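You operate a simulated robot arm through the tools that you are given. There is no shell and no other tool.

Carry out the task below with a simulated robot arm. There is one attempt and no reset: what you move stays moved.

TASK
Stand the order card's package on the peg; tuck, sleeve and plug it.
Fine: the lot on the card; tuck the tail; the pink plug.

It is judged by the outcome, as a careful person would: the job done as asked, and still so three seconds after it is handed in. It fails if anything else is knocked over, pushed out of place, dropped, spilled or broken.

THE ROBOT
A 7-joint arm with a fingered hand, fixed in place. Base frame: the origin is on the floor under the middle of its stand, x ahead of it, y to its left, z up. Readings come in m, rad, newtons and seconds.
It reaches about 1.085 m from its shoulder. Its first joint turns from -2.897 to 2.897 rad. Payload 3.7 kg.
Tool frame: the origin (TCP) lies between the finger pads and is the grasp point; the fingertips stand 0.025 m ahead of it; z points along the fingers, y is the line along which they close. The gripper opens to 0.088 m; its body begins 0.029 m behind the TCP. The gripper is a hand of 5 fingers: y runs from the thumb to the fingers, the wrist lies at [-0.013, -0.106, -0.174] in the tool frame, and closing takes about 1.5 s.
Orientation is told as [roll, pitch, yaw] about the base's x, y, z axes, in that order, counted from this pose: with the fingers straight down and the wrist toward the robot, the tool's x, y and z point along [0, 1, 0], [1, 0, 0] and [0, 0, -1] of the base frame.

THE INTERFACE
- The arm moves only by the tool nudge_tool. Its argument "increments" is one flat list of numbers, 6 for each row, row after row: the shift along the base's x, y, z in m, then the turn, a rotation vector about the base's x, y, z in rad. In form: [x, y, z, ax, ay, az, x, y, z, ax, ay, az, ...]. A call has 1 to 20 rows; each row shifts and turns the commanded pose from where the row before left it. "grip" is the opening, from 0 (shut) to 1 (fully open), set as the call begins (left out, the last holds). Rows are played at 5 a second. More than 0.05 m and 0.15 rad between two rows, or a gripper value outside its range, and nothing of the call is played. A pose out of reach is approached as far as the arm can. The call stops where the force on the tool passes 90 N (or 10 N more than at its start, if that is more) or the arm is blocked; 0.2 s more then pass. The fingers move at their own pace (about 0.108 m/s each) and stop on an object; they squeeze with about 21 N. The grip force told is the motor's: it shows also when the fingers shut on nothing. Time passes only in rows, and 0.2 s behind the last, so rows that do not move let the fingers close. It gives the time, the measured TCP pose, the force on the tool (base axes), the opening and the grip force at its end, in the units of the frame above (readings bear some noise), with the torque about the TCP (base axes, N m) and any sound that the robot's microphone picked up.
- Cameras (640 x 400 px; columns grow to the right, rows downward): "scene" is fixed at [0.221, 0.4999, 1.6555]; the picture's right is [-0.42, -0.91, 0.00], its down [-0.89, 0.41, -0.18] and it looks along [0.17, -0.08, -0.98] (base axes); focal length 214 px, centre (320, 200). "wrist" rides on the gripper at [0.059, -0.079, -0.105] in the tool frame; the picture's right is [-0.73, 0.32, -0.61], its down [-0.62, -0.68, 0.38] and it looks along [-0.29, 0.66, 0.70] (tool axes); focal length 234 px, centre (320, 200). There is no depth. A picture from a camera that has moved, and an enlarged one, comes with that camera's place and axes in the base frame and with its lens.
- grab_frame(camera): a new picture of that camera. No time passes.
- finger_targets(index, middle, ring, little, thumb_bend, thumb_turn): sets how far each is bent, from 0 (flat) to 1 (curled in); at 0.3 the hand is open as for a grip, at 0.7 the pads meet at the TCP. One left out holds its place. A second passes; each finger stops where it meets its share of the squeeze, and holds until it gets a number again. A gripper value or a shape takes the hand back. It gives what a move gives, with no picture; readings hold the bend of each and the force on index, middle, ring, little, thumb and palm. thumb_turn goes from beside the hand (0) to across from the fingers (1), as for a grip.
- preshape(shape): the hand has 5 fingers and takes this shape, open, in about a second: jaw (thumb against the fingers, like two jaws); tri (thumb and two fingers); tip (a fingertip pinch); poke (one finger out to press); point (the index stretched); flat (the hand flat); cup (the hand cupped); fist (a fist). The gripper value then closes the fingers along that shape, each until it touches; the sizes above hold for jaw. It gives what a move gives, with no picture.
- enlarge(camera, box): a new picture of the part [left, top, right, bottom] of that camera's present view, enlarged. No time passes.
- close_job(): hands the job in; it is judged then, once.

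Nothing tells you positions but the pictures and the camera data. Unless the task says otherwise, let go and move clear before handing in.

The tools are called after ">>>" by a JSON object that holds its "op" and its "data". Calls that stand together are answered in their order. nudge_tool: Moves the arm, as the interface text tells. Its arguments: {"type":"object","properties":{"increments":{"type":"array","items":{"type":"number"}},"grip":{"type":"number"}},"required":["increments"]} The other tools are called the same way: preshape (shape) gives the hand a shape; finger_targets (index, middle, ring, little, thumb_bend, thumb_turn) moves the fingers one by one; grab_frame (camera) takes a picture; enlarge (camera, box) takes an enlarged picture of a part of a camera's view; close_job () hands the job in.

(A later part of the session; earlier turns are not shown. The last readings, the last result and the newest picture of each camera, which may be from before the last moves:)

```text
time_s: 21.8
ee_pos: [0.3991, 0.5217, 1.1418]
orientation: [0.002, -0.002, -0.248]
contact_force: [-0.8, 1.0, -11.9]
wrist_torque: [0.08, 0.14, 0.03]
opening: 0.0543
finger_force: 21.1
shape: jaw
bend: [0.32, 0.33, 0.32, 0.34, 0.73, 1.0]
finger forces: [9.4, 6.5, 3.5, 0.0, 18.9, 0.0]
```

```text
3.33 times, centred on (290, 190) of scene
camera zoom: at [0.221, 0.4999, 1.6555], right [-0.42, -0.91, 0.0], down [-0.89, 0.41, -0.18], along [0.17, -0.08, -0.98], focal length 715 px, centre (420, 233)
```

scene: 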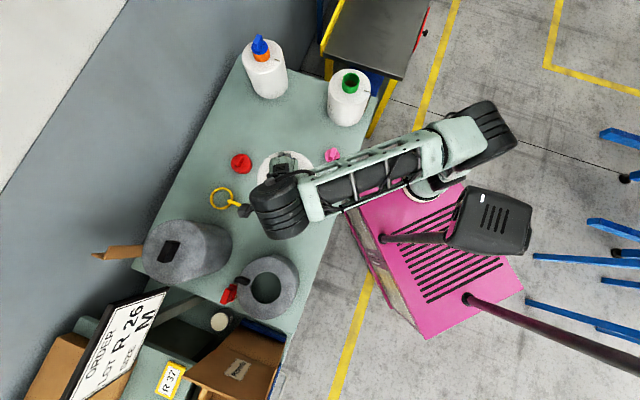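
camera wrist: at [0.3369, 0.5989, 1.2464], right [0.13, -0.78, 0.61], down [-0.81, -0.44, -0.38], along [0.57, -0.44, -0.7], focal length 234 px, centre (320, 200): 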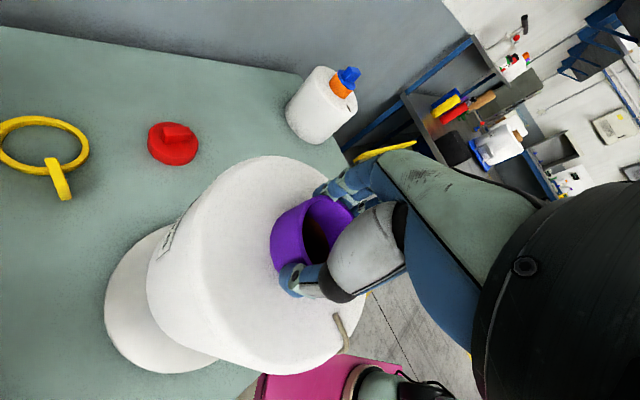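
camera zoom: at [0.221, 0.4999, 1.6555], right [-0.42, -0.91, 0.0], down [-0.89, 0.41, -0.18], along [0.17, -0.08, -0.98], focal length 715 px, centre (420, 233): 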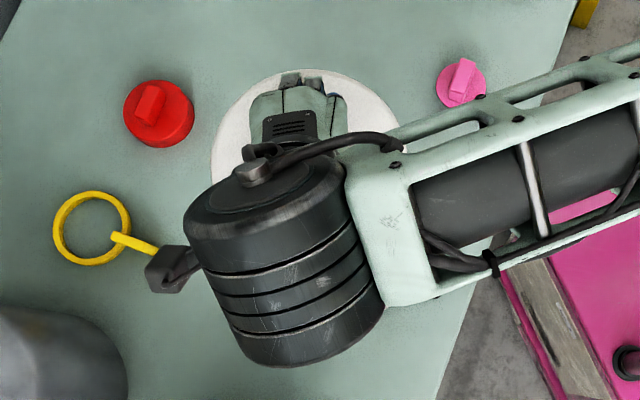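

Both cameras agree: the disc centre is about (+0.003, +0.005) from the package axis. I'll correct and descend to just above peg‑tip height.

>>> {"op": "nudge_tool", "data": {"increments": [0.003, 0.005, 0, 0, 0, 0, 0, 0, -0.02, 0, 0, 0, 0, 0, -0.02, 0, 0, 0, 0, 0, -0.01, 0, 0, 0, 0, 0, 0, 0, 0, 0]}}

>>> {"op": "enlarge", "data": {"camera": "wrist", "box": [90, 140, 370, 390]}}

>>> {"op": "enlarge", "data": {"camera": "scene", "box": [230, 130, 350, 250]}}

```text
time_s: 23.0
ee_pos: [0.4035, 0.5253, 1.0894]
orientation: [-0.001, -0.001, -0.246]
contact_force: [0.0, 0.0, -12.4]
wrist_torque: [0.05, 0.1, 0.01]
opening: 0.0546
finger_force: 20.9
shape: jaw
bend: [0.32, 0.33, 0.32, 0.34, 0.73, 1.0]
finger forces: [9.4, 6.7, 3.5, 0.1, 18.5, 0.0]
```

```text
1.60 times, centred on (230, 265) of wrist
camera zoom: at [0.3413, 0.6036, 1.1946], right [0.13, -0.78, 0.61], down [-0.81, -0.44, -0.38], along [0.57, -0.44, -0.7], focal length 375 px, centre (464, 96)
```

zoom: 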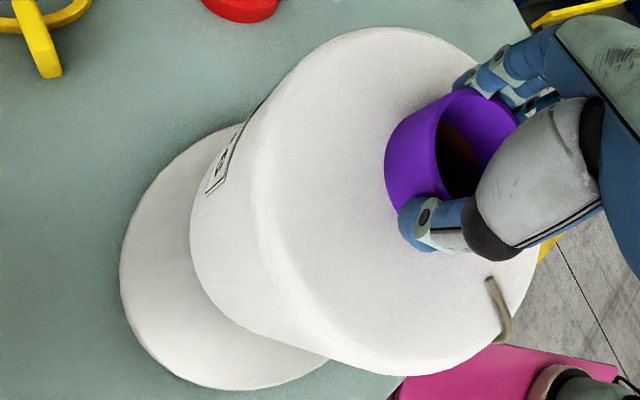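

```text
3.33 times, centred on (290, 190) of scene
camera zoom: at [0.221, 0.4999, 1.6555], right [-0.42, -0.91, 0.0], down [-0.89, 0.41, -0.18], along [0.17, -0.08, -0.98], focal length 715 px, centre (420, 233)
```

zoom: 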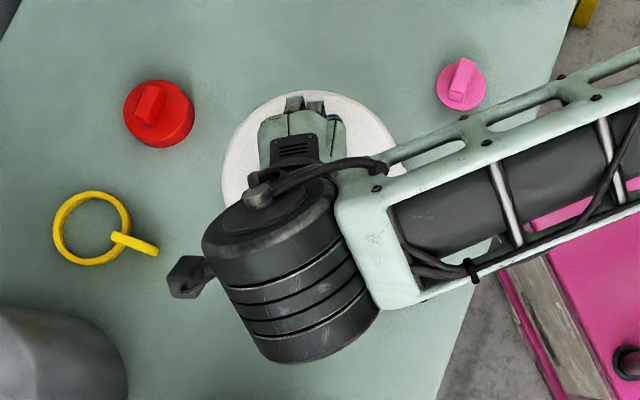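

Aligned to within ~2 mm in both views. Descending in small steps over the peg while watching force.

>>> {"op": "nudge_tool", "data": {"increments": [0, 0, -0.008, 0, 0, 0, 0, 0, -0.008, 0, 0, 0, 0, 0, -0.008, 0, 0, 0, 0, 0, -0.008, 0, 0, 0, 0, 0, 0, 0, 0, 0]}}

```text
time_s: 24.2
ee_pos: [0.4029, 0.527, 1.06]
orientation: [0.0, -0.001, -0.248]
contact_force: [0.4, 0.4, -12.3]
wrist_torque: [0.06, 0.13, -0.02]
opening: 0.0546
finger_force: 21.1
shape: jaw
bend: [0.32, 0.33, 0.32, 0.34, 0.73, 1.0]
finger forces: [9.4, 6.8, 3.5, 0.1, 18.3, 0.1]
```

>>> {"op": "nudge_tool", "data": {"increments": [0, 0, -0.008, 0, 0, 0, 0, 0, -0.008, 0, 0, 0, 0, 0, -0.008, 0, 0, 0, 0, 0, 0, 0, 0, 0]}}

>>> {"op": "grab_frame", "data": {"camera": "wrist"}}

```text
time_s: 25.2
ee_pos: [0.4029, 0.5274, 1.0355]
orientation: [0.001, 0.0, -0.246]
contact_force: [-0.5, -0.3, -12.1]
wrist_torque: [0.11, 0.12, -0.01]
opening: 0.0545
finger_force: 21.2
shape: jaw
bend: [0.32, 0.33, 0.32, 0.34, 0.73, 1.0]
finger forces: [9.2, 6.8, 3.6, 0.0, 18.4, 0.0]
```

```text
taken
camera wrist: at [0.3414, 0.6038, 1.1388], right [0.13, -0.78, 0.61], down [-0.81, -0.44, -0.38], along [0.57, -0.44, -0.7], focal length 234 px, centre (320, 200)
```

wrist: 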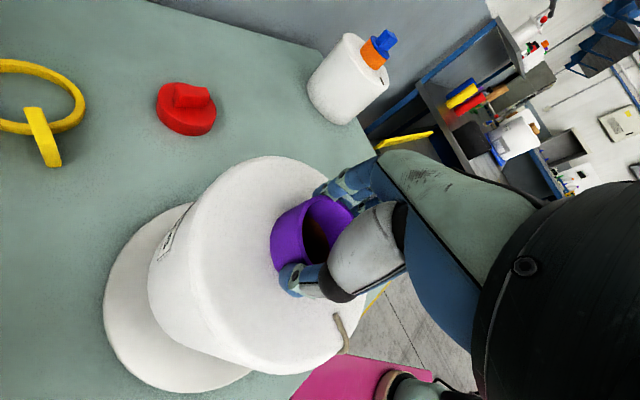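

No contact; the peg is inside the bore. Continuing down to seat the package on the base.

>>> {"op": "nudge_tool", "data": {"increments": [0, 0, -0.008, 0, 0, 0, 0, 0, -0.006, 0, 0, 0, 0, 0, -0.005, 0, 0, 0, 0, 0, -0.003, 0, 0, 0, 0, 0, 0, 0, 0, 0]}}

```text
time_s: 26.4
ee_pos: [0.4032, 0.526, 1.0134]
orientation: [-0.001, -0.002, -0.249]
contact_force: [1.0, 0.4, -10.3]
wrist_torque: [0.02, 0.11, -0.02]
opening: 0.0544
finger_force: 21.1
shape: jaw
bend: [0.32, 0.33, 0.32, 0.34, 0.73, 1.0]
finger forces: [9.4, 6.8, 3.5, 0.0, 18.2, 0.0]
```

>>> {"op": "nudge_tool", "data": {"increments": [0, 0, -0.003, 0, 0, 0, 0, 0, -0.003, 0, 0, 0, 0, 0, -0.003, 0, 0, 0, 0, 0, 0, 0, 0, 0]}}

>>> {"op": "grab_frame", "data": {"camera": "wrist"}}

```text
time_s: 27.4
ee_pos: [0.4039, 0.5259, 1.0053]
orientation: [0.002, -0.002, -0.248]
contact_force: [3.3, 9.3, 24.0]
wrist_torque: [0.03, -0.3, 0.2]
opening: 0.0554
finger_force: 20.5
shape: jaw
bend: [0.29, 0.31, 0.31, 0.34, 0.75, 0.99]
finger forces: [14.6, 7.0, 3.4, 0.0, 20.9, 0.0]
```

```text
taken
camera wrist: at [0.3407, 0.6022, 1.1095], right [0.13, -0.79, 0.6], down [-0.81, -0.44, -0.39], along [0.57, -0.44, -0.7], focal length 234 px, centre (320, 200)
```

wrist: 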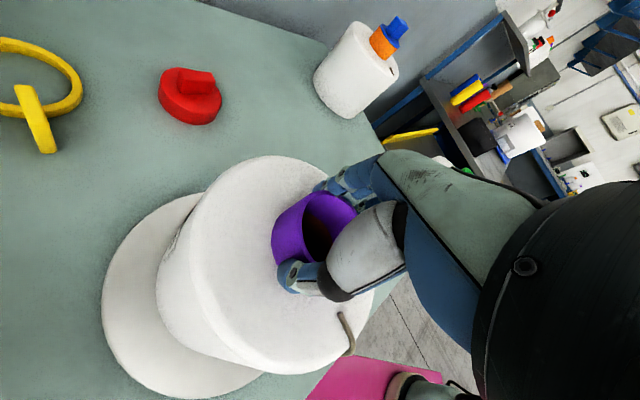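

It's seated on the base (upward reaction 24 N at bottom z≈0.818). I'll ease the pressure, then open the hand and rise.

>>> {"op": "nudge_tool", "data": {"increments": [0, 0, 0.003, 0, 0, 0, 0, 0, 0, 0, 0, 0]}}

>>> {"op": "nudge_tool", "data": {"increments": [0, 0, 0, 0, 0, 0, 0, 0, 0, 0, 0, 0, 0, 0, 0, 0, 0, 0, 0, 0, 0, 0, 0, 0, 0, 0, 0, 0, 0, 0, 0, 0, 0, 0, 0, 0], "grip": 1}}

>>> {"op": "grab_frame", "data": {"camera": "wrist"}}

```text
time_s: 28.0
ee_pos: [0.4035, 0.525, 1.0061]
orientation: [0.001, -0.002, -0.25]
contact_force: [3.7, 4.5, 11.8]
wrist_torque: [0.04, -0.18, 0.13]
opening: 0.0552
finger_force: 20.4
shape: jaw
bend: [0.29, 0.31, 0.31, 0.34, 0.75, 0.99]
finger forces: [13.2, 7.4, 3.4, 0.1, 19.5, 0.0]
```

```text
time_s: 29.4
ee_pos: [0.4023, 0.5251, 1.0063]
orientation: [0.0, -0.002, -0.248]
contact_force: [2.4, 0.5, 0.6]
wrist_torque: [0.02, 0.0, 0.06]
opening: 0.0879
finger_force: 0.0
shape: jaw
bend: [0.29, 0.3, 0.3, 0.3, 0.3, 0.98]
finger forces: [1.9, 0.0, 0.0, 0.0, 0.0, 0.0]
```

```text
taken
camera wrist: at [0.3402, 0.602, 1.1105], right [0.13, -0.78, 0.61], down [-0.81, -0.44, -0.38], along [0.57, -0.44, -0.7], focal length 234 px, centre (320, 200)
```

wrist: 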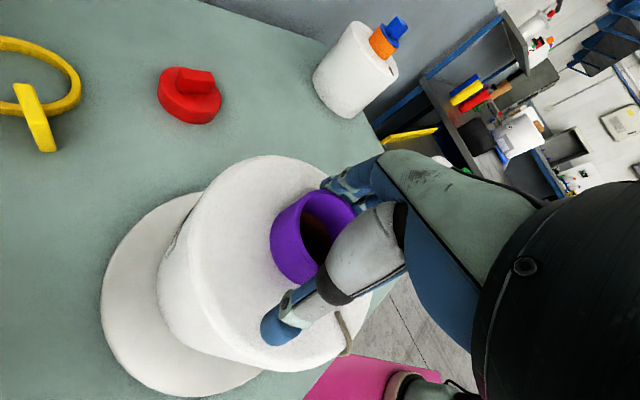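

Opened; the index still grazes the tube, so I'll shift slightly outward (+tool y) to centre, then rise straight up and look from above.

>>> {"op": "nudge_tool", "data": {"increments": [0.008, -0.002, 0, 0, 0, 0, 0, 0, 0.01, 0, 0, 0, 0, 0, 0.03, 0, 0, 0, 0, 0, 0.04, 0, 0, 0, 0, 0, 0.04, 0, 0, 0, 0, 0, 0.04, 0, 0, 0]}}

>>> {"op": "grab_frame", "data": {"camera": "wrist"}}

>>> {"op": "grab_frame", "data": {"camera": "scene"}}

```text
time_s: 30.8
ee_pos: [0.4088, 0.5284, 1.1638]
orientation: [-0.001, -0.001, -0.246]
contact_force: [0.2, 1.0, 0.0]
wrist_torque: [-0.04, 0.03, 0.03]
opening: 0.0876
finger_force: 0.1
shape: jaw
bend: [0.3, 0.3, 0.3, 0.3, 0.3, 0.98]
finger forces: [0.0, 0.1, 0.1, 0.0, 0.1, 0.1]
```

```text
taken
camera wrist: at [0.3466, 0.6051, 1.2682], right [0.13, -0.78, 0.61], down [-0.81, -0.44, -0.38], along [0.57, -0.44, -0.7], focal length 234 px, centre (320, 200)
```

wrist: 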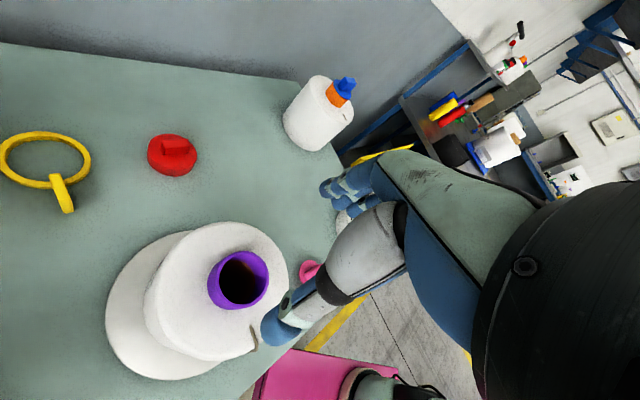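

```text
taken
```

scene: 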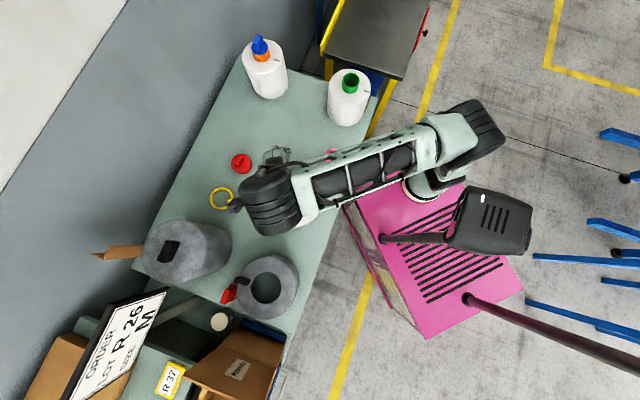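

The package stands on the base. I'll swing the arm aside (−y) to get a clear scene view of the package and its tail.

>>> {"op": "nudge_tool", "data": {"increments": [0, -0.04, 0.01, 0, 0, 0, 0, -0.04, 0.01, 0, 0, 0, 0.01, -0.04, 0.01, 0, 0, 0, 0.01, -0.04, 0.01, 0, 0, 0, 0.01, -0.04, 0.01, 0, 0, 0, 0.01, -0.04, 0.01, 0, 0, 0, 0.01, -0.04, 0.01, 0, 0, 0, 0.01, -0.04, 0.01, 0, 0, 0]}}

>>> {"op": "grab_frame", "data": {"camera": "scene"}}

>>> {"op": "enlarge", "data": {"camera": "scene", "box": [240, 130, 350, 240]}}

>>> {"op": "grab_frame", "data": {"camera": "wrist"}}

```text
time_s: 32.6
ee_pos: [0.4747, 0.2033, 1.2456]
orientation: [0.0, -0.001, -0.247]
contact_force: [0.6, -0.7, -0.4]
wrist_torque: [-0.01, -0.02, 0.01]
opening: 0.0877
finger_force: 0.1
shape: jaw
bend: [0.3, 0.3, 0.3, 0.3, 0.3, 0.98]
finger forces: [0.0, 0.1, 0.0, 0.1, 0.1, 0.1]
```

```text
taken
```

scene: 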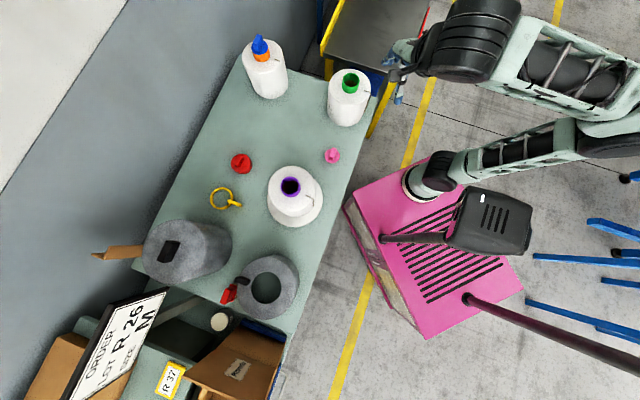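

```text
3.64 times, centred on (295, 185) of scene
camera zoom: at [0.221, 0.4999, 1.6555], right [-0.42, -0.91, 0.0], down [-0.89, 0.41, -0.18], along [0.17, -0.08, -0.98], focal length 780 px, centre (411, 254)
```

zoom: 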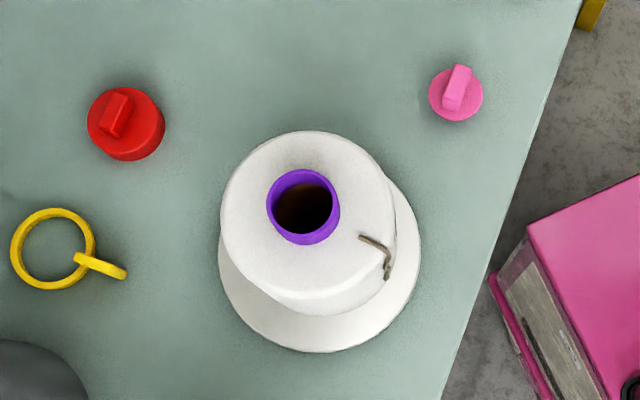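

```text
taken
camera wrist: at [0.4112, 0.2803, 1.3503], right [0.13, -0.78, 0.61], down [-0.81, -0.44, -0.38], along [0.57, -0.44, -0.7], focal length 234 px, centre (320, 200)
```

wrist: 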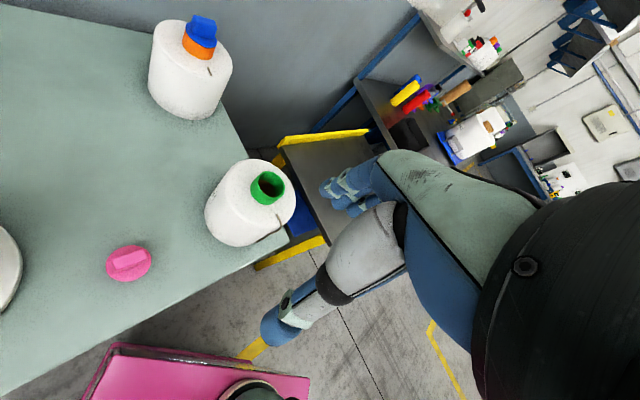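

Package is standing on the peg base, upright and central. Now I'll bring the wrist camera close to inspect the tail before planning the tuck.

>>> {"op": "nudge_tool", "data": {"increments": [-0.007, 0.018, -0.012, 0, 0, 0.1315, -0.007, 0.018, -0.012, 0, 0, 0.1315, -0.007, 0.018, -0.012, 0, 0, 0.1315, -0.007, 0.018, -0.012, 0, 0, 0.1315, -0.007, 0.018, -0.012, 0, 0, 0.1315, -0.007, 0.018, -0.012, 0, 0, 0.1315, -0.007, 0.018, -0.012, 0, 0, 0.1315, -0.007, 0.018, -0.012, 0, 0, 0.1315, -0.007, 0.018, -0.012, 0, 0, 0.1315, -0.007, 0.018, -0.012, 0, 0, 0.1315, -0.007, 0.018, -0.012, 0, 0, 0.1315]}}

>>> {"op": "grab_frame", "data": {"camera": "wrist"}}

>>> {"op": "enlarge", "data": {"camera": "wrist", "box": [140, 100, 340, 300]}}

```text
time_s: 35.0
ee_pos: [0.3928, 0.4016, 1.115]
orientation: [-0.001, -0.002, 1.199]
contact_force: [-1.2, 0.2, 0.2]
wrist_torque: [0.01, -0.04, -0.02]
opening: 0.0876
finger_force: 0.1
shape: jaw
bend: [0.3, 0.3, 0.3, 0.3, 0.3, 0.98]
finger forces: [0.0, 0.0, 0.1, 0.0, 0.1, 0.1]
```

```text
taken
camera wrist: at [0.3092, 0.3504, 1.2191], right [0.79, 0.04, 0.61], down [0.33, -0.86, -0.38], along [0.51, 0.51, -0.69], focal length 234 px, centre (320, 200)
```

wrist: 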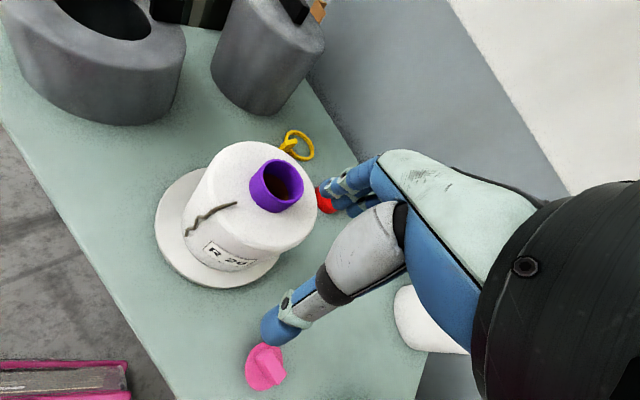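

```text
2.00 times, centred on (240, 200) of wrist
camera zoom: at [0.3092, 0.3504, 1.2191], right [0.79, 0.04, 0.61], down [0.33, -0.86, -0.38], along [0.51, 0.51, -0.69], focal length 468 px, centre (480, 200)
```

zoom: 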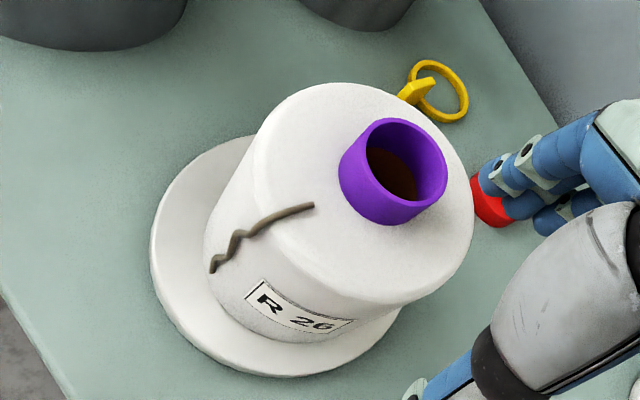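

The tail is anchored on the package top and hangs down the side facing the robot, ending near (0.345, 0.47, 0.85). I'll try the fingertip-pinch shape here in free air and look at how the hand forms.

>>> {"op": "preshape", "data": {"shape": "tip"}}

>>> {"op": "grab_frame", "data": {"camera": "wrist"}}

>>> {"op": "enlarge", "data": {"camera": "scene", "box": [260, 130, 420, 250]}}

```text
time_s: 35.9
ee_pos: [0.3936, 0.4007, 1.114]
orientation: [-0.002, -0.002, 1.195]
contact_force: [0.1, -0.4, -1.1]
wrist_torque: [0.0, 0.02, 0.0]
opening: 0.0877
finger_force: 0.0
shape: tip
bend: [0.3, 0.98, 0.99, 0.99, 0.3, 0.98]
finger forces: [0.1, 0.0, 0.0, 0.0, 0.0, 0.0]
```

```text
taken
camera wrist: at [0.3093, 0.3505, 1.2191], right [0.79, 0.03, 0.61], down [0.33, -0.86, -0.38], along [0.51, 0.51, -0.7], focal length 234 px, centre (320, 200)
```

wrist: 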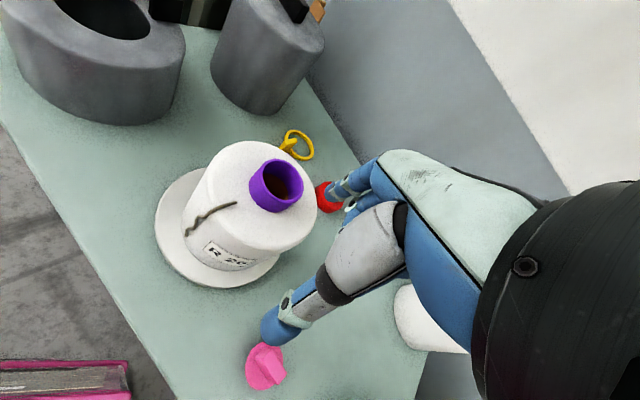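

```text
3.33 times, centred on (340, 190) of scene
camera zoom: at [0.221, 0.4999, 1.6555], right [-0.42, -0.91, 0.0], down [-0.89, 0.41, -0.18], along [0.17, -0.08, -0.98], focal length 715 px, centre (253, 233)
```

zoom: 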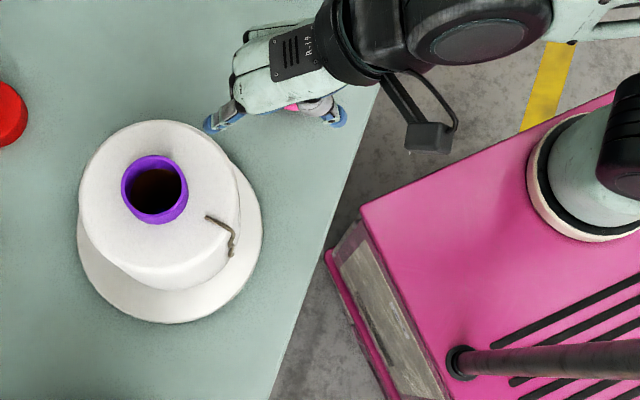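

The index sits at tool x≈0 and the other fingers curl on −x. For a comfortable pinch I'd like the tail to face about −y, so I'll re-grip the tube centrally and turn the package on its peg by about +70°. First: jaw shape, move above the tube at yaw −0.1.

>>> {"op": "preshape", "data": {"shape": "jaw"}}

>>> {"op": "nudge_tool", "data": {"increments": [0.002, 0.012, 0.002, 0, 0, -0.13, 0.002, 0.012, 0.001, 0, 0, -0.13, 0.002, 0.012, 0, 0, 0, -0.13, 0.002, 0.012, 0, 0, 0, -0.13, 0.002, 0.012, 0, 0, 0, -0.13, 0.002, 0.012, 0, 0, 0, -0.13, 0.002, 0.012, 0, 0, 0, -0.13, 0.002, 0.012, 0, 0, 0, -0.13, 0.002, 0.012, 0, 0, 0, -0.13, 0.003, 0.013, 0, 0, 0, -0.13, 0, 0, 0, 0, 0, 0]}}

>>> {"op": "grab_frame", "data": {"camera": "wrist"}}

```text
time_s: 36.8
ee_pos: [0.3926, 0.4019, 1.1149]
orientation: [0.0, -0.002, 1.195]
contact_force: [0.2, 0.3, 0.2]
wrist_torque: [0.01, 0.0, -0.04]
opening: 0.0877
finger_force: 0.1
shape: jaw
bend: [0.3, 0.3, 0.3, 0.3, 0.3, 0.98]
finger forces: [0.1, 0.0, 0.0, 0.0, 0.0, 0.0]
```

```text
time_s: 39.2
ee_pos: [0.416, 0.5223, 1.1188]
orientation: [-0.001, -0.001, -0.106]
contact_force: [-0.4, -0.7, -0.3]
wrist_torque: [0.0, 0.02, 0.0]
opening: 0.0878
finger_force: 0.1
shape: jaw
bend: [0.3, 0.3, 0.3, 0.3, 0.3, 0.98]
finger forces: [0.0, 0.1, 0.0, 0.0, 0.1, 0.1]
```

```text
taken
camera wrist: at [0.3426, 0.5904, 1.2226], right [0.24, -0.76, 0.61], down [-0.74, -0.55, -0.38], along [0.62, -0.36, -0.7], focal length 234 px, centre (320, 200)
```

wrist: 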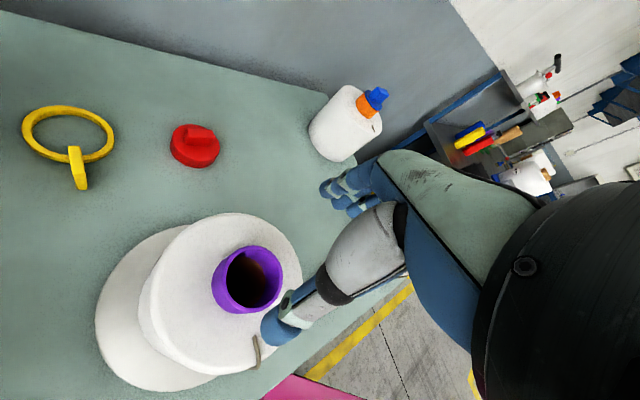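

>>> {"op": "enlarge", "data": {"camera": "wrist", "box": [170, 210, 330, 390]}}

```text
2.22 times, centred on (250, 300) of wrist
camera zoom: at [0.3426, 0.5904, 1.2226], right [0.24, -0.76, 0.61], down [-0.74, -0.55, -0.38], along [0.62, -0.36, -0.7], focal length 520 px, centre (476, -22)
```

zoom: 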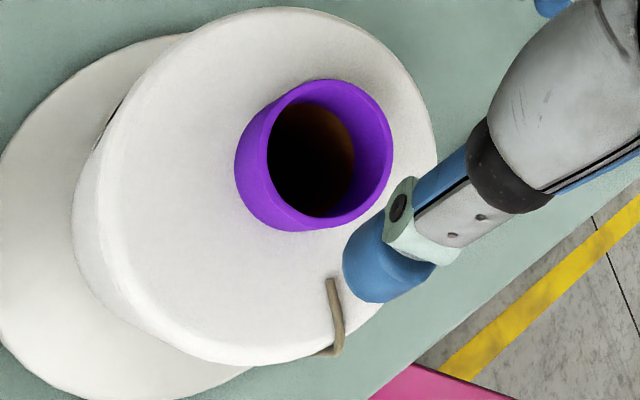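

>>> {"op": "nudge_tool", "data": {"increments": [0.001, -0.003, -0.03, 0, 0, 0, 0, 0, -0.035, 0, 0, 0, 0, 0, -0.025, 0, 0, 0, 0, 0, -0.015, 0, 0, 0, 0, 0, -0.008, 0, 0, 0, 0, 0, 0, 0, 0, 0]}}

>>> {"op": "enlarge", "data": {"camera": "wrist", "box": [180, 150, 380, 350]}}

```text
time_s: 40.6
ee_pos: [0.4153, 0.5204, 1.0045]
orientation: [0.001, -0.002, -0.104]
contact_force: [0.6, -0.6, 0.4]
wrist_torque: [-0.02, -0.02, -0.01]
opening: 0.0877
finger_force: 0.1
shape: jaw
bend: [0.3, 0.3, 0.3, 0.3, 0.3, 0.98]
finger forces: [0.0, 0.0, 0.0, 0.0, 0.1, 0.0]
```

```text
2.00 times, centred on (280, 250) of wrist
camera zoom: at [0.3423, 0.588, 1.1091], right [0.25, -0.76, 0.61], down [-0.74, -0.55, -0.38], along [0.62, -0.36, -0.7], focal length 468 px, centre (400, 100)
```

zoom: 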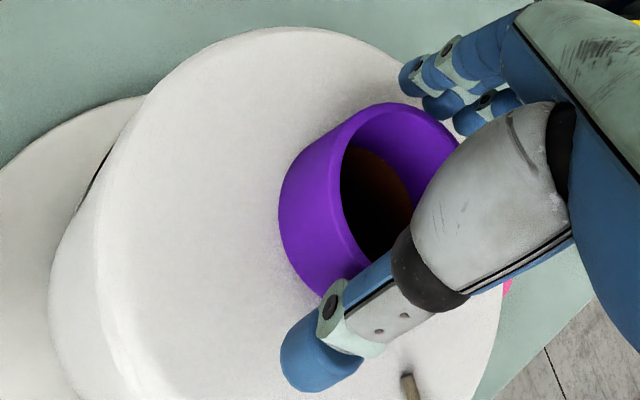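

Centred around the tube. Closing to grip.

>>> {"op": "nudge_tool", "data": {"increments": [0, 0, 0, 0, 0, 0, 0, 0, 0, 0, 0, 0, 0, 0, 0, 0, 0, 0, 0, 0, 0, 0, 0, 0, 0, 0, 0, 0, 0, 0, 0, 0, 0, 0, 0, 0, 0, 0, 0, 0, 0, 0], "grip": 0}}

>>> {"op": "grab_frame", "data": {"camera": "wrist"}}

```text
time_s: 42.2
ee_pos: [0.4141, 0.5209, 1.0042]
orientation: [-0.001, 0.0, -0.104]
contact_force: [-1.4, 0.4, -0.7]
wrist_torque: [0.02, -0.02, 0.07]
opening: 0.0545
finger_force: 20.8
shape: jaw
bend: [0.74, 0.4, 0.41, 0.42, 0.61, 1.0]
finger forces: [9.7, 5.5, 2.4, 0.0, 19.4, 0.0]
```

```text
taken
camera wrist: at [0.3421, 0.5881, 1.1091], right [0.25, -0.76, 0.61], down [-0.74, -0.55, -0.38], along [0.62, -0.36, -0.7], focal length 234 px, centre (320, 200)
```

wrist: 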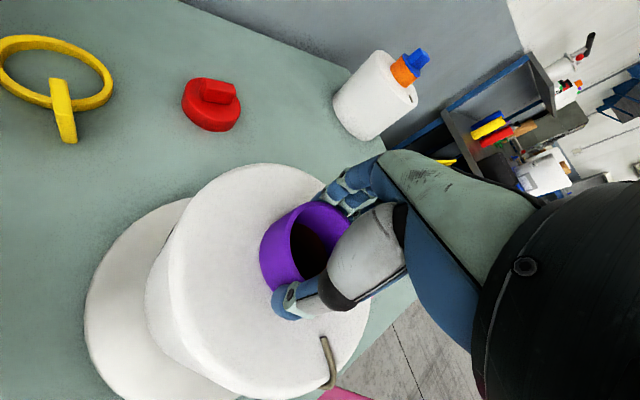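

The index slipped around the tube's side, meaning the tube sits more toward −y. I'll reopen, shift 8 mm in −y, and re-grip.

>>> {"op": "nudge_tool", "data": {"increments": [0, 0, 0, 0, 0, 0, 0, 0, 0, 0, 0, 0, 0, 0, 0, 0, 0, 0, 0, 0, 0, 0, 0, 0, 0, -0.004, 0, 0, 0, 0, 0, -0.005, 0, 0, 0, 0, 0, 0, 0, 0, 0, 0], "grip": 1}}

>>> {"op": "nudge_tool", "data": {"increments": [0, 0, 0, 0, 0, 0, 0, 0, 0, 0, 0, 0, 0, 0, 0, 0, 0, 0, 0, 0, 0, 0, 0, 0, 0, 0, 0, 0, 0, 0, 0, 0, 0, 0, 0, 0, 0, 0, 0, 0, 0, 0], "grip": 0}}

>>> {"op": "grab_frame", "data": {"camera": "wrist"}}

```text
time_s: 43.8
ee_pos: [0.4158, 0.5094, 1.0047]
orientation: [-0.001, -0.003, -0.104]
contact_force: [-1.3, -0.1, -0.6]
wrist_torque: [0.02, 0.03, 0.0]
opening: 0.0878
finger_force: 0.0
shape: jaw
bend: [0.3, 0.3, 0.3, 0.3, 0.3, 0.98]
finger forces: [0.0, 0.0, 0.0, 0.0, 0.0, 0.0]
```

```text
time_s: 45.4
ee_pos: [0.4164, 0.5104, 1.0049]
orientation: [0.001, -0.002, -0.102]
contact_force: [-2.7, -0.9, -0.4]
wrist_torque: [0.0, 0.06, -0.04]
opening: 0.0541
finger_force: 20.7
shape: jaw
bend: [0.74, 0.45, 0.46, 0.44, 0.58, 0.99]
finger forces: [9.9, 5.6, 0.1, 0.1, 19.2, 0.0]
```

```text
taken
camera wrist: at [0.343, 0.5779, 1.109], right [0.25, -0.76, 0.61], down [-0.74, -0.55, -0.38], along [0.62, -0.36, -0.7], focal length 234 px, centre (320, 200)
```

wrist: 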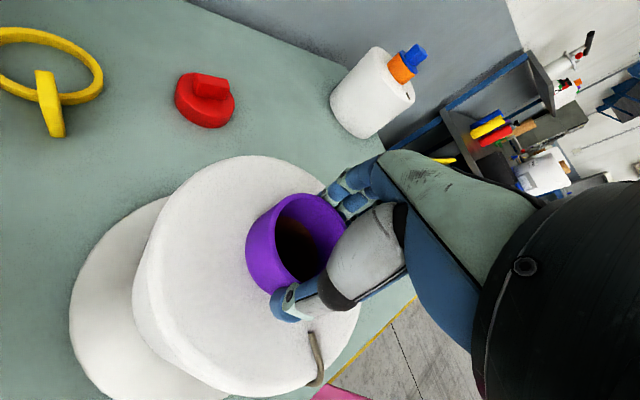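

>>> {"op": "enlarge", "data": {"camera": "wrist", "box": [220, 140, 420, 340]}}

>>> {"op": "enlarge", "data": {"camera": "scene", "box": [230, 130, 350, 250]}}

```text
2.00 times, centred on (320, 240) of wrist
camera zoom: at [0.343, 0.5779, 1.109], right [0.25, -0.76, 0.61], down [-0.74, -0.55, -0.38], along [0.62, -0.36, -0.7], focal length 468 px, centre (320, 120)
```

zoom: 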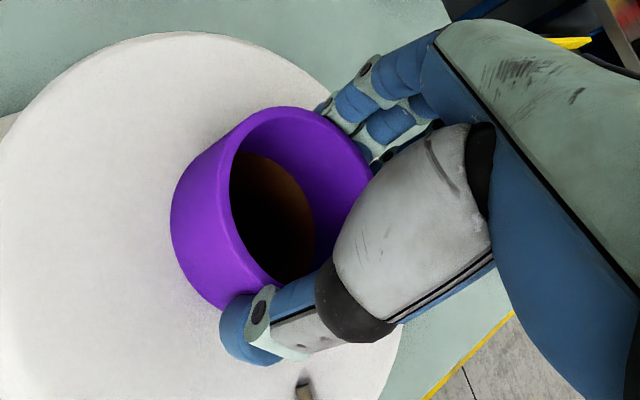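

```text
3.33 times, centred on (290, 190) of scene
camera zoom: at [0.221, 0.4999, 1.6555], right [-0.42, -0.91, 0.0], down [-0.89, 0.41, -0.18], along [0.17, -0.08, -0.98], focal length 715 px, centre (420, 233)
```

zoom: 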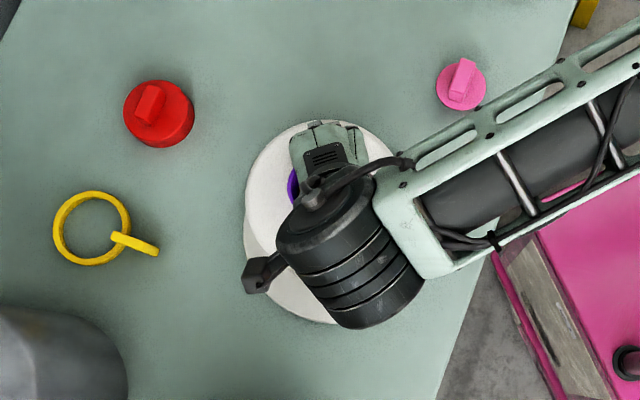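

Camera views put the tube axis near (0.411, 0.520). I'll reopen, centre the TCP there, regrip and then rotate the package about its axis.

>>> {"op": "nudge_tool", "data": {"increments": [0, 0, 0, 0, 0, 0, 0, 0, 0, 0, 0, 0, 0, 0, 0, 0, 0, 0, 0, 0, 0, 0, 0, 0, -0.003, 0.005, 0, 0, 0, 0, -0.002, 0.005, 0, 0, 0, 0, 0, 0, 0, 0, 0, 0], "grip": 1}}

>>> {"op": "enlarge", "data": {"camera": "wrist", "box": [220, 140, 420, 340]}}

>>> {"op": "nudge_tool", "data": {"increments": [0, 0, 0, 0, 0, 0, 0, 0, 0, 0, 0, 0, 0, 0, 0, 0, 0, 0, 0, 0, 0, 0, 0, 0, 0, 0, 0, 0, 0, 0, 0, 0, 0, 0, 0, 0, 0, 0, 0, 0, 0, 0], "grip": 0}}

>>> {"op": "enlarge", "data": {"camera": "wrist", "box": [220, 140, 420, 340]}}

```text
time_s: 47.0
ee_pos: [0.4107, 0.5204, 1.0059]
orientation: [0.001, -0.001, -0.103]
contact_force: [0.3, 0.9, 0.1]
wrist_torque: [-0.01, -0.01, 0.01]
opening: 0.0877
finger_force: 0.2
shape: jaw
bend: [0.3, 0.3, 0.3, 0.3, 0.3, 0.98]
finger forces: [0.0, 0.0, 0.0, 0.1, 0.1, 0.0]
```

```text
2.00 times, centred on (320, 240) of wrist
camera zoom: at [0.3378, 0.5875, 1.1092], right [0.25, -0.76, 0.61], down [-0.74, -0.55, -0.38], along [0.62, -0.36, -0.7], focal length 468 px, centre (320, 120)
```

zoom: 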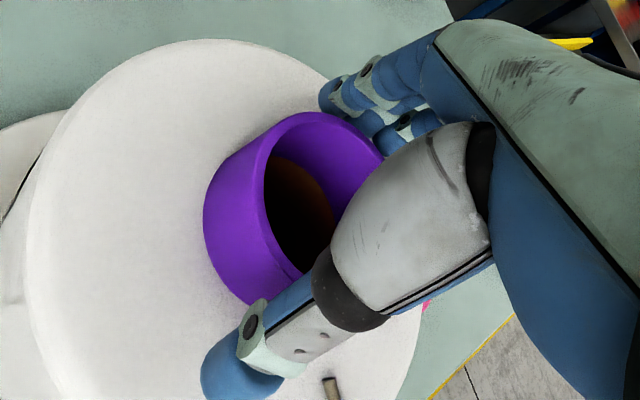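

```text
time_s: 48.6
ee_pos: [0.4109, 0.5201, 1.0044]
orientation: [0.001, -0.001, -0.104]
contact_force: [-1.3, 0.9, 0.0]
wrist_torque: [0.05, 0.02, 0.08]
opening: 0.0545
finger_force: 20.9
shape: jaw
bend: [0.28, 0.37, 0.38, 0.42, 0.67, 1.0]
finger forces: [9.7, 5.5, 2.5, 0.0, 19.4, 0.1]
```

```text
2.00 times, centred on (320, 240) of wrist
camera zoom: at [0.3377, 0.5876, 1.109], right [0.25, -0.76, 0.61], down [-0.74, -0.55, -0.38], along [0.62, -0.36, -0.7], focal length 468 px, centre (320, 120)
```

zoom: 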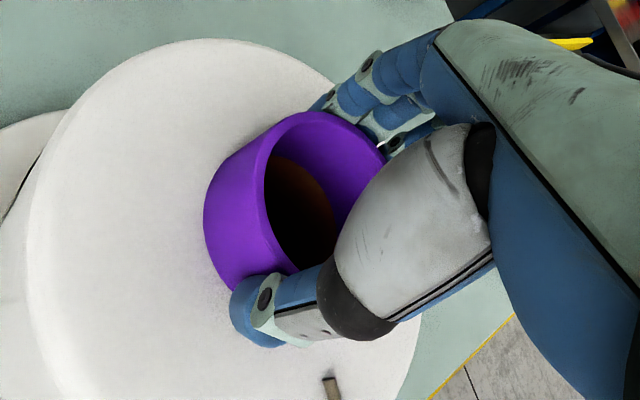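

Good grip. Rotating the package on the peg in small steps, watching forces.

>>> {"op": "nudge_tool", "data": {"increments": [0, 0, 0.001, 0, 0, 0.1, 0, 0, 0, 0, 0, 0.1, 0, 0, 0, 0, 0, 0.1, 0, 0, 0, 0, 0, 0]}}

```text
time_s: 49.6
ee_pos: [0.4121, 0.5195, 1.0061]
orientation: [0.001, 0.0, 0.196]
contact_force: [-0.5, -0.9, 0.7]
wrist_torque: [0.04, 0.06, -0.01]
opening: 0.0543
finger_force: 20.7
shape: jaw
bend: [0.28, 0.38, 0.39, 0.42, 0.67, 0.98]
finger forces: [10.6, 6.1, 3.1, 0.1, 20.2, 0.0]
```

>>> {"op": "nudge_tool", "data": {"increments": [0, 0, 0, 0, 0, 0.1, 0, 0, 0, 0, 0, 0.1, 0, 0, 0, 0, 0, 0.1, 0, 0, 0, 0, 0, 0.1, 0, 0, 0, 0, 0, 0.1, 0, 0, 0, 0, 0, 0]}}

>>> {"op": "grab_frame", "data": {"camera": "wrist"}}

```text
time_s: 51.0
ee_pos: [0.4112, 0.5207, 1.0058]
orientation: [-0.001, -0.001, 0.696]
contact_force: [0.0, -1.0, 0.6]
wrist_torque: [-0.03, 0.05, 0.01]
opening: 0.0543
finger_force: 20.4
shape: jaw
bend: [0.28, 0.38, 0.39, 0.42, 0.67, 0.98]
finger forces: [10.2, 5.9, 2.9, 0.0, 20.3, 0.0]
```

```text
taken
camera wrist: at [0.3124, 0.5158, 1.1101], right [0.71, -0.35, 0.61], down [-0.12, -0.92, -0.38], along [0.69, 0.2, -0.7], focal length 234 px, centre (320, 200)
```

wrist: 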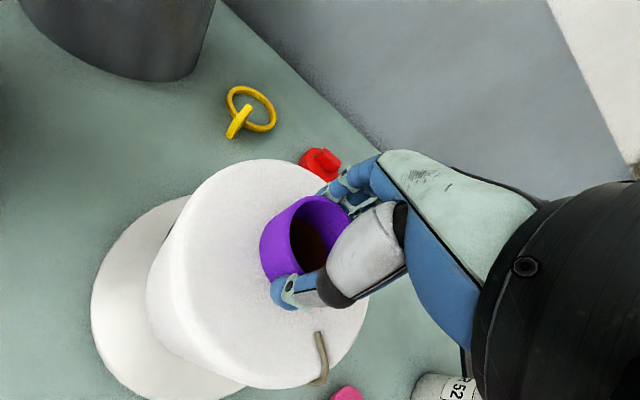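

Turning smoothly with no load. Another ~0.45 rad, then release and rise.

>>> {"op": "nudge_tool", "data": {"increments": [0, 0, 0, 0, 0, 0.1, 0, 0, 0, 0, 0, 0.12, 0, 0, 0, 0, 0, 0.12, 0, 0, 0, 0, 0, 0.11, 0, 0, 0, 0, 0, 0]}}

>>> {"op": "nudge_tool", "data": {"increments": [0, 0, 0, 0, 0, 0, 0, 0, 0, 0, 0, 0, 0, 0, 0, 0, 0, 0, 0, 0, 0, 0, 0, 0, 0, 0, 0, 0, 0, 0, 0, 0, 0, 0, 0, 0], "grip": 1}}

```text
time_s: 52.2
ee_pos: [0.4109, 0.5201, 1.0069]
orientation: [0.0, -0.002, 1.149]
contact_force: [1.5, 0.1, 0.0]
wrist_torque: [-0.02, -0.03, -0.05]
opening: 0.0542
finger_force: 21.2
shape: jaw
bend: [0.28, 0.38, 0.39, 0.42, 0.67, 0.98]
finger forces: [10.7, 5.9, 3.5, 0.1, 19.8, 0.0]
```

```text
time_s: 53.6
ee_pos: [0.4111, 0.5209, 1.005]
orientation: [-0.001, -0.002, 1.146]
contact_force: [-0.3, -0.9, 0.1]
wrist_torque: [-0.03, 0.01, 0.02]
opening: 0.0874
finger_force: 0.0
shape: jaw
bend: [0.3, 0.3, 0.3, 0.3, 0.3, 0.98]
finger forces: [0.0, 0.0, 0.1, 0.1, 0.0, 0.0]
```

Released. Rising and moving to the −y side with yaw ≈0.38 to view the tail, which should now face roughly −y.

>>> {"op": "nudge_tool", "data": {"increments": [0, 0, 0.02, 0, 0, 0, 0, 0, 0.04, 0, 0, -0.1, 0, -0.01, 0.04, 0, 0, -0.1, 0.005, -0.025, 0.02, 0, 0, -0.1, 0.005, -0.03, 0.01, 0, 0, -0.1, 0.005, -0.03, 0, 0, 0, -0.1, 0.005, -0.03, 0, 0, 0, -0.1, 0.005, -0.03, 0, 0, 0, -0.1, 0, -0.03, 0, 0, 0, -0.062, 0, 0, 0, 0, 0, 0]}}

>>> {"op": "preshape", "data": {"shape": "tip"}}

>>> {"op": "grab_frame", "data": {"camera": "wrist"}}

>>> {"op": "enlarge", "data": {"camera": "scene", "box": [240, 130, 360, 250]}}

```text
time_s: 55.8
ee_pos: [0.4344, 0.3376, 1.134]
orientation: [0.0, 0.0, 0.384]
contact_force: [0.7, 0.0, -0.1]
wrist_torque: [-0.03, 0.0, -0.02]
opening: 0.0879
finger_force: 0.1
shape: jaw
bend: [0.3, 0.3, 0.3, 0.3, 0.3, 0.98]
finger forces: [0.0, 0.1, 0.0, 0.0, 0.0, 0.0]
```

```text
time_s: 56.7
ee_pos: [0.4342, 0.3385, 1.1341]
orientation: [0.0, -0.002, 0.386]
contact_force: [-0.8, -0.1, -0.5]
wrist_torque: [-0.01, 0.0, 0.0]
opening: 0.0878
finger_force: 0.0
shape: tip
bend: [0.3, 0.98, 0.99, 0.99, 0.3, 0.98]
finger forces: [0.1, 0.0, 0.1, 0.0, 0.0, 0.0]
```

```text
taken
camera wrist: at [0.3384, 0.3636, 1.2386], right [0.57, -0.55, 0.61], down [-0.4, -0.83, -0.38], along [0.72, -0.02, -0.7], focal length 234 px, centre (320, 200)
```

wrist: 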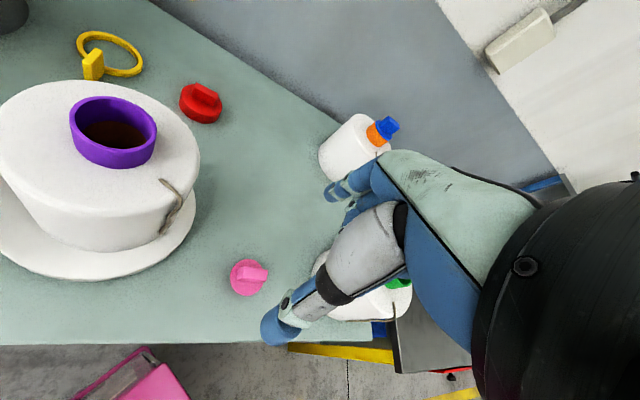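

```text
3.33 times, centred on (300, 190) of scene
camera zoom: at [0.221, 0.4999, 1.6555], right [-0.42, -0.91, 0.0], down [-0.89, 0.41, -0.18], along [0.17, -0.08, -0.98], focal length 715 px, centre (387, 233)
```

zoom: 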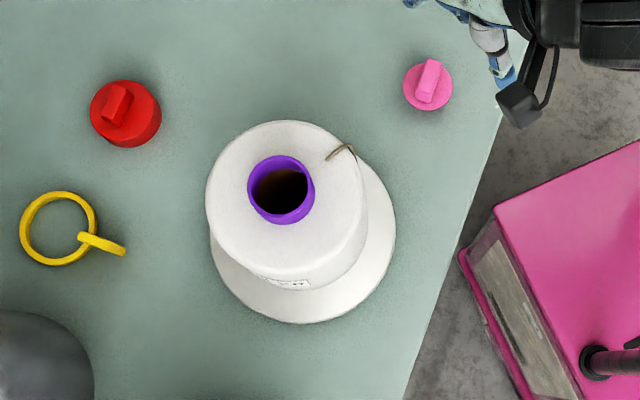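

>>> {"op": "enlarge", "data": {"camera": "wrist", "box": [110, 140, 230, 260]}}

>>> {"op": "enlarge", "data": {"camera": "scene", "box": [285, 160, 325, 195]}}

```text
3.33 times, centred on (170, 200) of wrist
camera zoom: at [0.3384, 0.3636, 1.2386], right [0.57, -0.55, 0.61], down [-0.4, -0.83, -0.38], along [0.72, -0.02, -0.7], focal length 781 px, centre (820, 200)
```

zoom: 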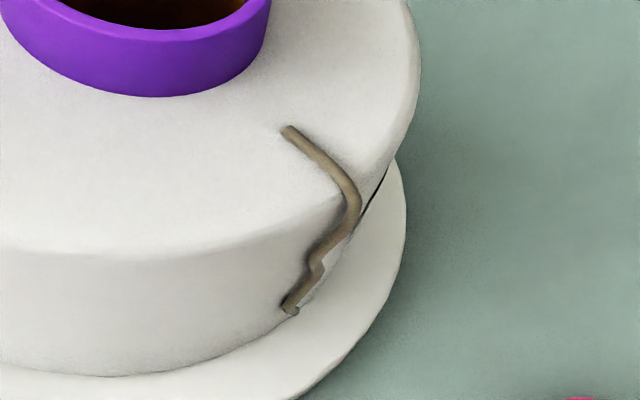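

```text
11.43 times, centred on (305, 178) of scene
camera zoom: at [0.221, 0.4999, 1.6555], right [-0.42, -0.91, 0.0], down [-0.89, 0.41, -0.18], along [0.17, -0.08, -0.98], focal length 2451 px, centre (491, 457)
```

zoom: 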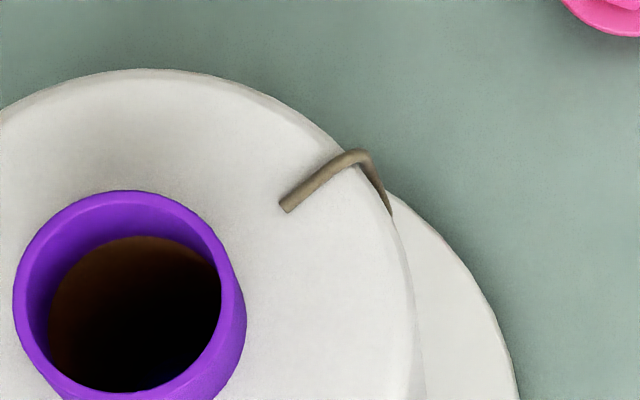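

The tail hangs at about (0.433, 0.44), z 0.965→0.85, on the −y side. I'll set yaw ≈0.26 with a 15° inward tilt, and lower in front of the tail (outside the package).

>>> {"op": "nudge_tool", "data": {"increments": [0.003, 0.005, -0.03, 0, 0, -0.124, 0.003, 0.005, -0.03, 0.1265, 0.034, 0, 0.003, 0.01, -0.035, 0.1265, 0.034, 0, 0.003, 0.01, -0.035, 0, 0, 0, 0, 0, 0, 0, 0, 0]}}

>>> {"op": "grab_frame", "data": {"camera": "wrist"}}

>>> {"op": "enlarge", "data": {"camera": "scene", "box": [250, 120, 370, 220]}}

```text
time_s: 57.9
ee_pos: [0.448, 0.3658, 1.0045]
orientation: [0.262, 0.001, 0.26]
contact_force: [-0.6, 0.3, 0.0]
wrist_torque: [0.0, 0.02, 0.03]
opening: 0.0875
finger_force: 0.0
shape: tip
bend: [0.3, 0.98, 0.99, 0.99, 0.3, 0.98]
finger forces: [0.0, 0.1, 0.0, 0.0, 0.0, 0.0]
```

```text
taken
camera wrist: at [0.3637, 0.374, 1.1198], right [0.53, -0.75, 0.4], down [-0.53, -0.66, -0.53], along [0.66, 0.07, -0.75], focal length 234 px, centre (320, 200)
```

wrist: 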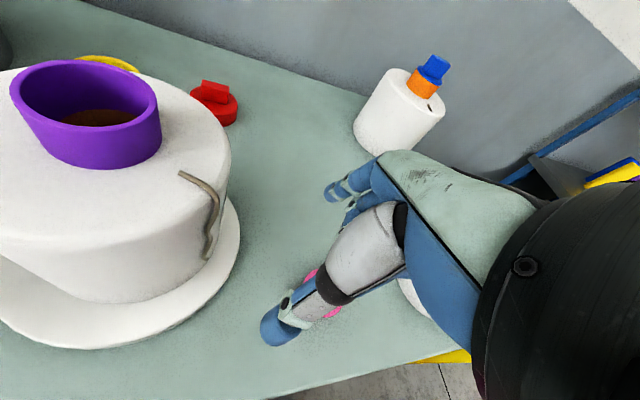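

```text
4.00 times, centred on (310, 170) of scene
camera zoom: at [0.221, 0.4999, 1.6555], right [-0.42, -0.91, 0.0], down [-0.89, 0.41, -0.18], along [0.17, -0.08, -0.98], focal length 858 px, centre (360, 320)
```

zoom: 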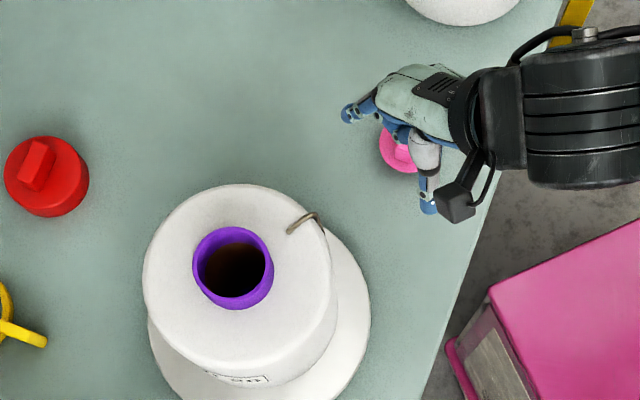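

Tail mid is about (0.434, 0.442) at z≈0.89. I'll lower to pinch height while still ~5 cm outside the package, then check.

>>> {"op": "nudge_tool", "data": {"increments": [-0.002, 0.005, -0.04, 0, 0, 0, -0.002, 0.005, -0.04, 0, 0, 0, -0.002, 0.005, -0.03, 0, 0, 0, 0, 0, 0, 0, 0, 0]}}

>>> {"op": "grab_frame", "data": {"camera": "wrist"}}

>>> {"op": "enlarge", "data": {"camera": "scene", "box": [250, 120, 370, 220]}}

```text
time_s: 58.9
ee_pos: [0.4421, 0.3822, 0.8965]
orientation: [0.264, -0.001, 0.259]
contact_force: [0.2, 0.3, -0.6]
wrist_torque: [-0.02, 0.02, 0.04]
opening: 0.0878
finger_force: 0.0
shape: tip
bend: [0.3, 0.98, 0.99, 0.99, 0.3, 0.98]
finger forces: [0.0, 0.1, 0.0, 0.1, 0.0, 0.0]
```

```text
taken
camera wrist: at [0.358, 0.3905, 1.0122], right [0.53, -0.75, 0.4], down [-0.53, -0.66, -0.53], along [0.66, 0.07, -0.75], focal length 234 px, centre (320, 200)
```

wrist: 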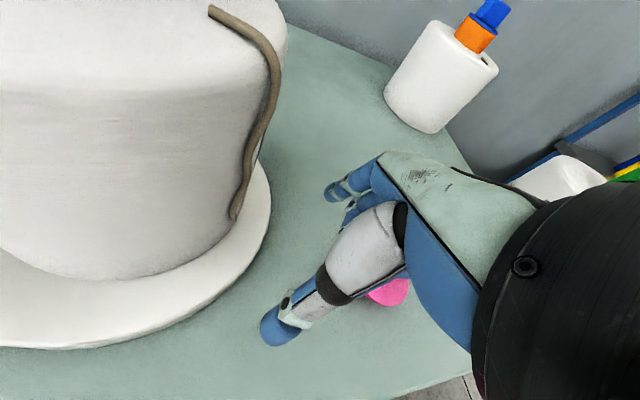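

```text
4.00 times, centred on (310, 170) of scene
camera zoom: at [0.221, 0.4999, 1.6555], right [-0.42, -0.91, 0.0], down [-0.89, 0.41, -0.18], along [0.17, -0.08, -0.98], focal length 858 px, centre (360, 320)
```

zoom: 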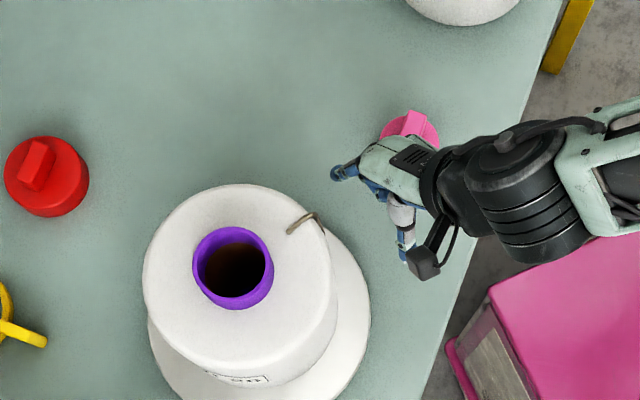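

Tail is clearly visible; target pinch TCP ≈ (0.436, 0.430, 0.894). Approaching inward in two steps, then checking.

>>> {"op": "nudge_tool", "data": {"increments": [-0.003, 0.018, -0.001, 0, 0, 0, -0.002, 0.016, -0.001, 0, 0, 0, 0, 0, 0, 0, 0, 0]}}

>>> {"op": "grab_frame", "data": {"camera": "wrist"}}

>>> {"op": "enlarge", "data": {"camera": "scene", "box": [270, 140, 350, 200]}}

```text
time_s: 59.7
ee_pos: [0.4388, 0.4155, 0.8941]
orientation: [0.263, -0.002, 0.26]
contact_force: [0.1, 0.1, 0.7]
wrist_torque: [0.02, 0.01, 0.03]
opening: 0.0875
finger_force: 0.1
shape: tip
bend: [0.3, 0.98, 0.99, 0.99, 0.3, 0.98]
finger forces: [0.0, 0.0, 0.0, 0.0, 0.1, 0.0]
```

```text
taken
camera wrist: at [0.3533, 0.4244, 1.0106], right [0.53, -0.75, 0.4], down [-0.53, -0.66, -0.53], along [0.66, 0.07, -0.75], focal length 234 px, centre (320, 200)
```

wrist: 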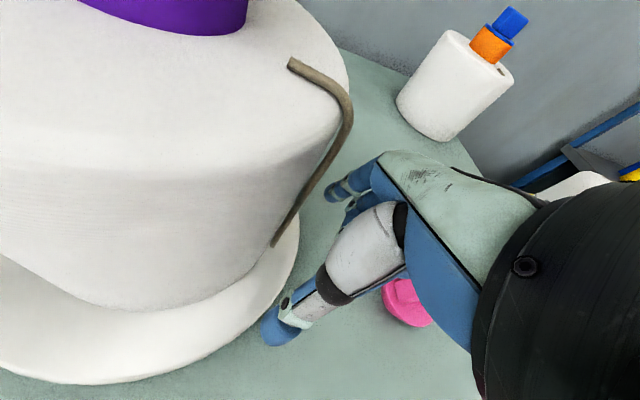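

```text
6.67 times, centred on (310, 170) of scene
camera zoom: at [0.221, 0.4999, 1.6555], right [-0.42, -0.91, 0.0], down [-0.89, 0.41, -0.18], along [0.17, -0.08, -0.98], focal length 1430 px, centre (387, 400)
```

zoom: 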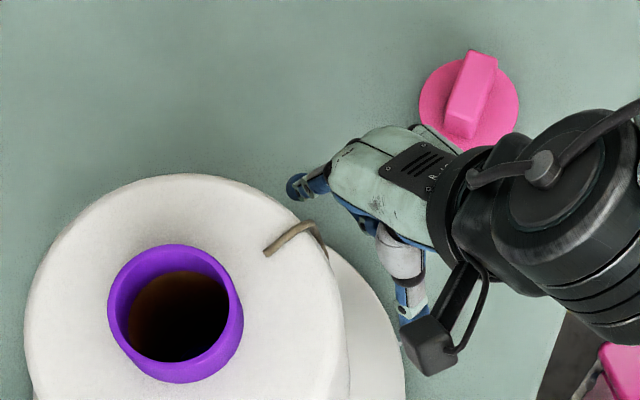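

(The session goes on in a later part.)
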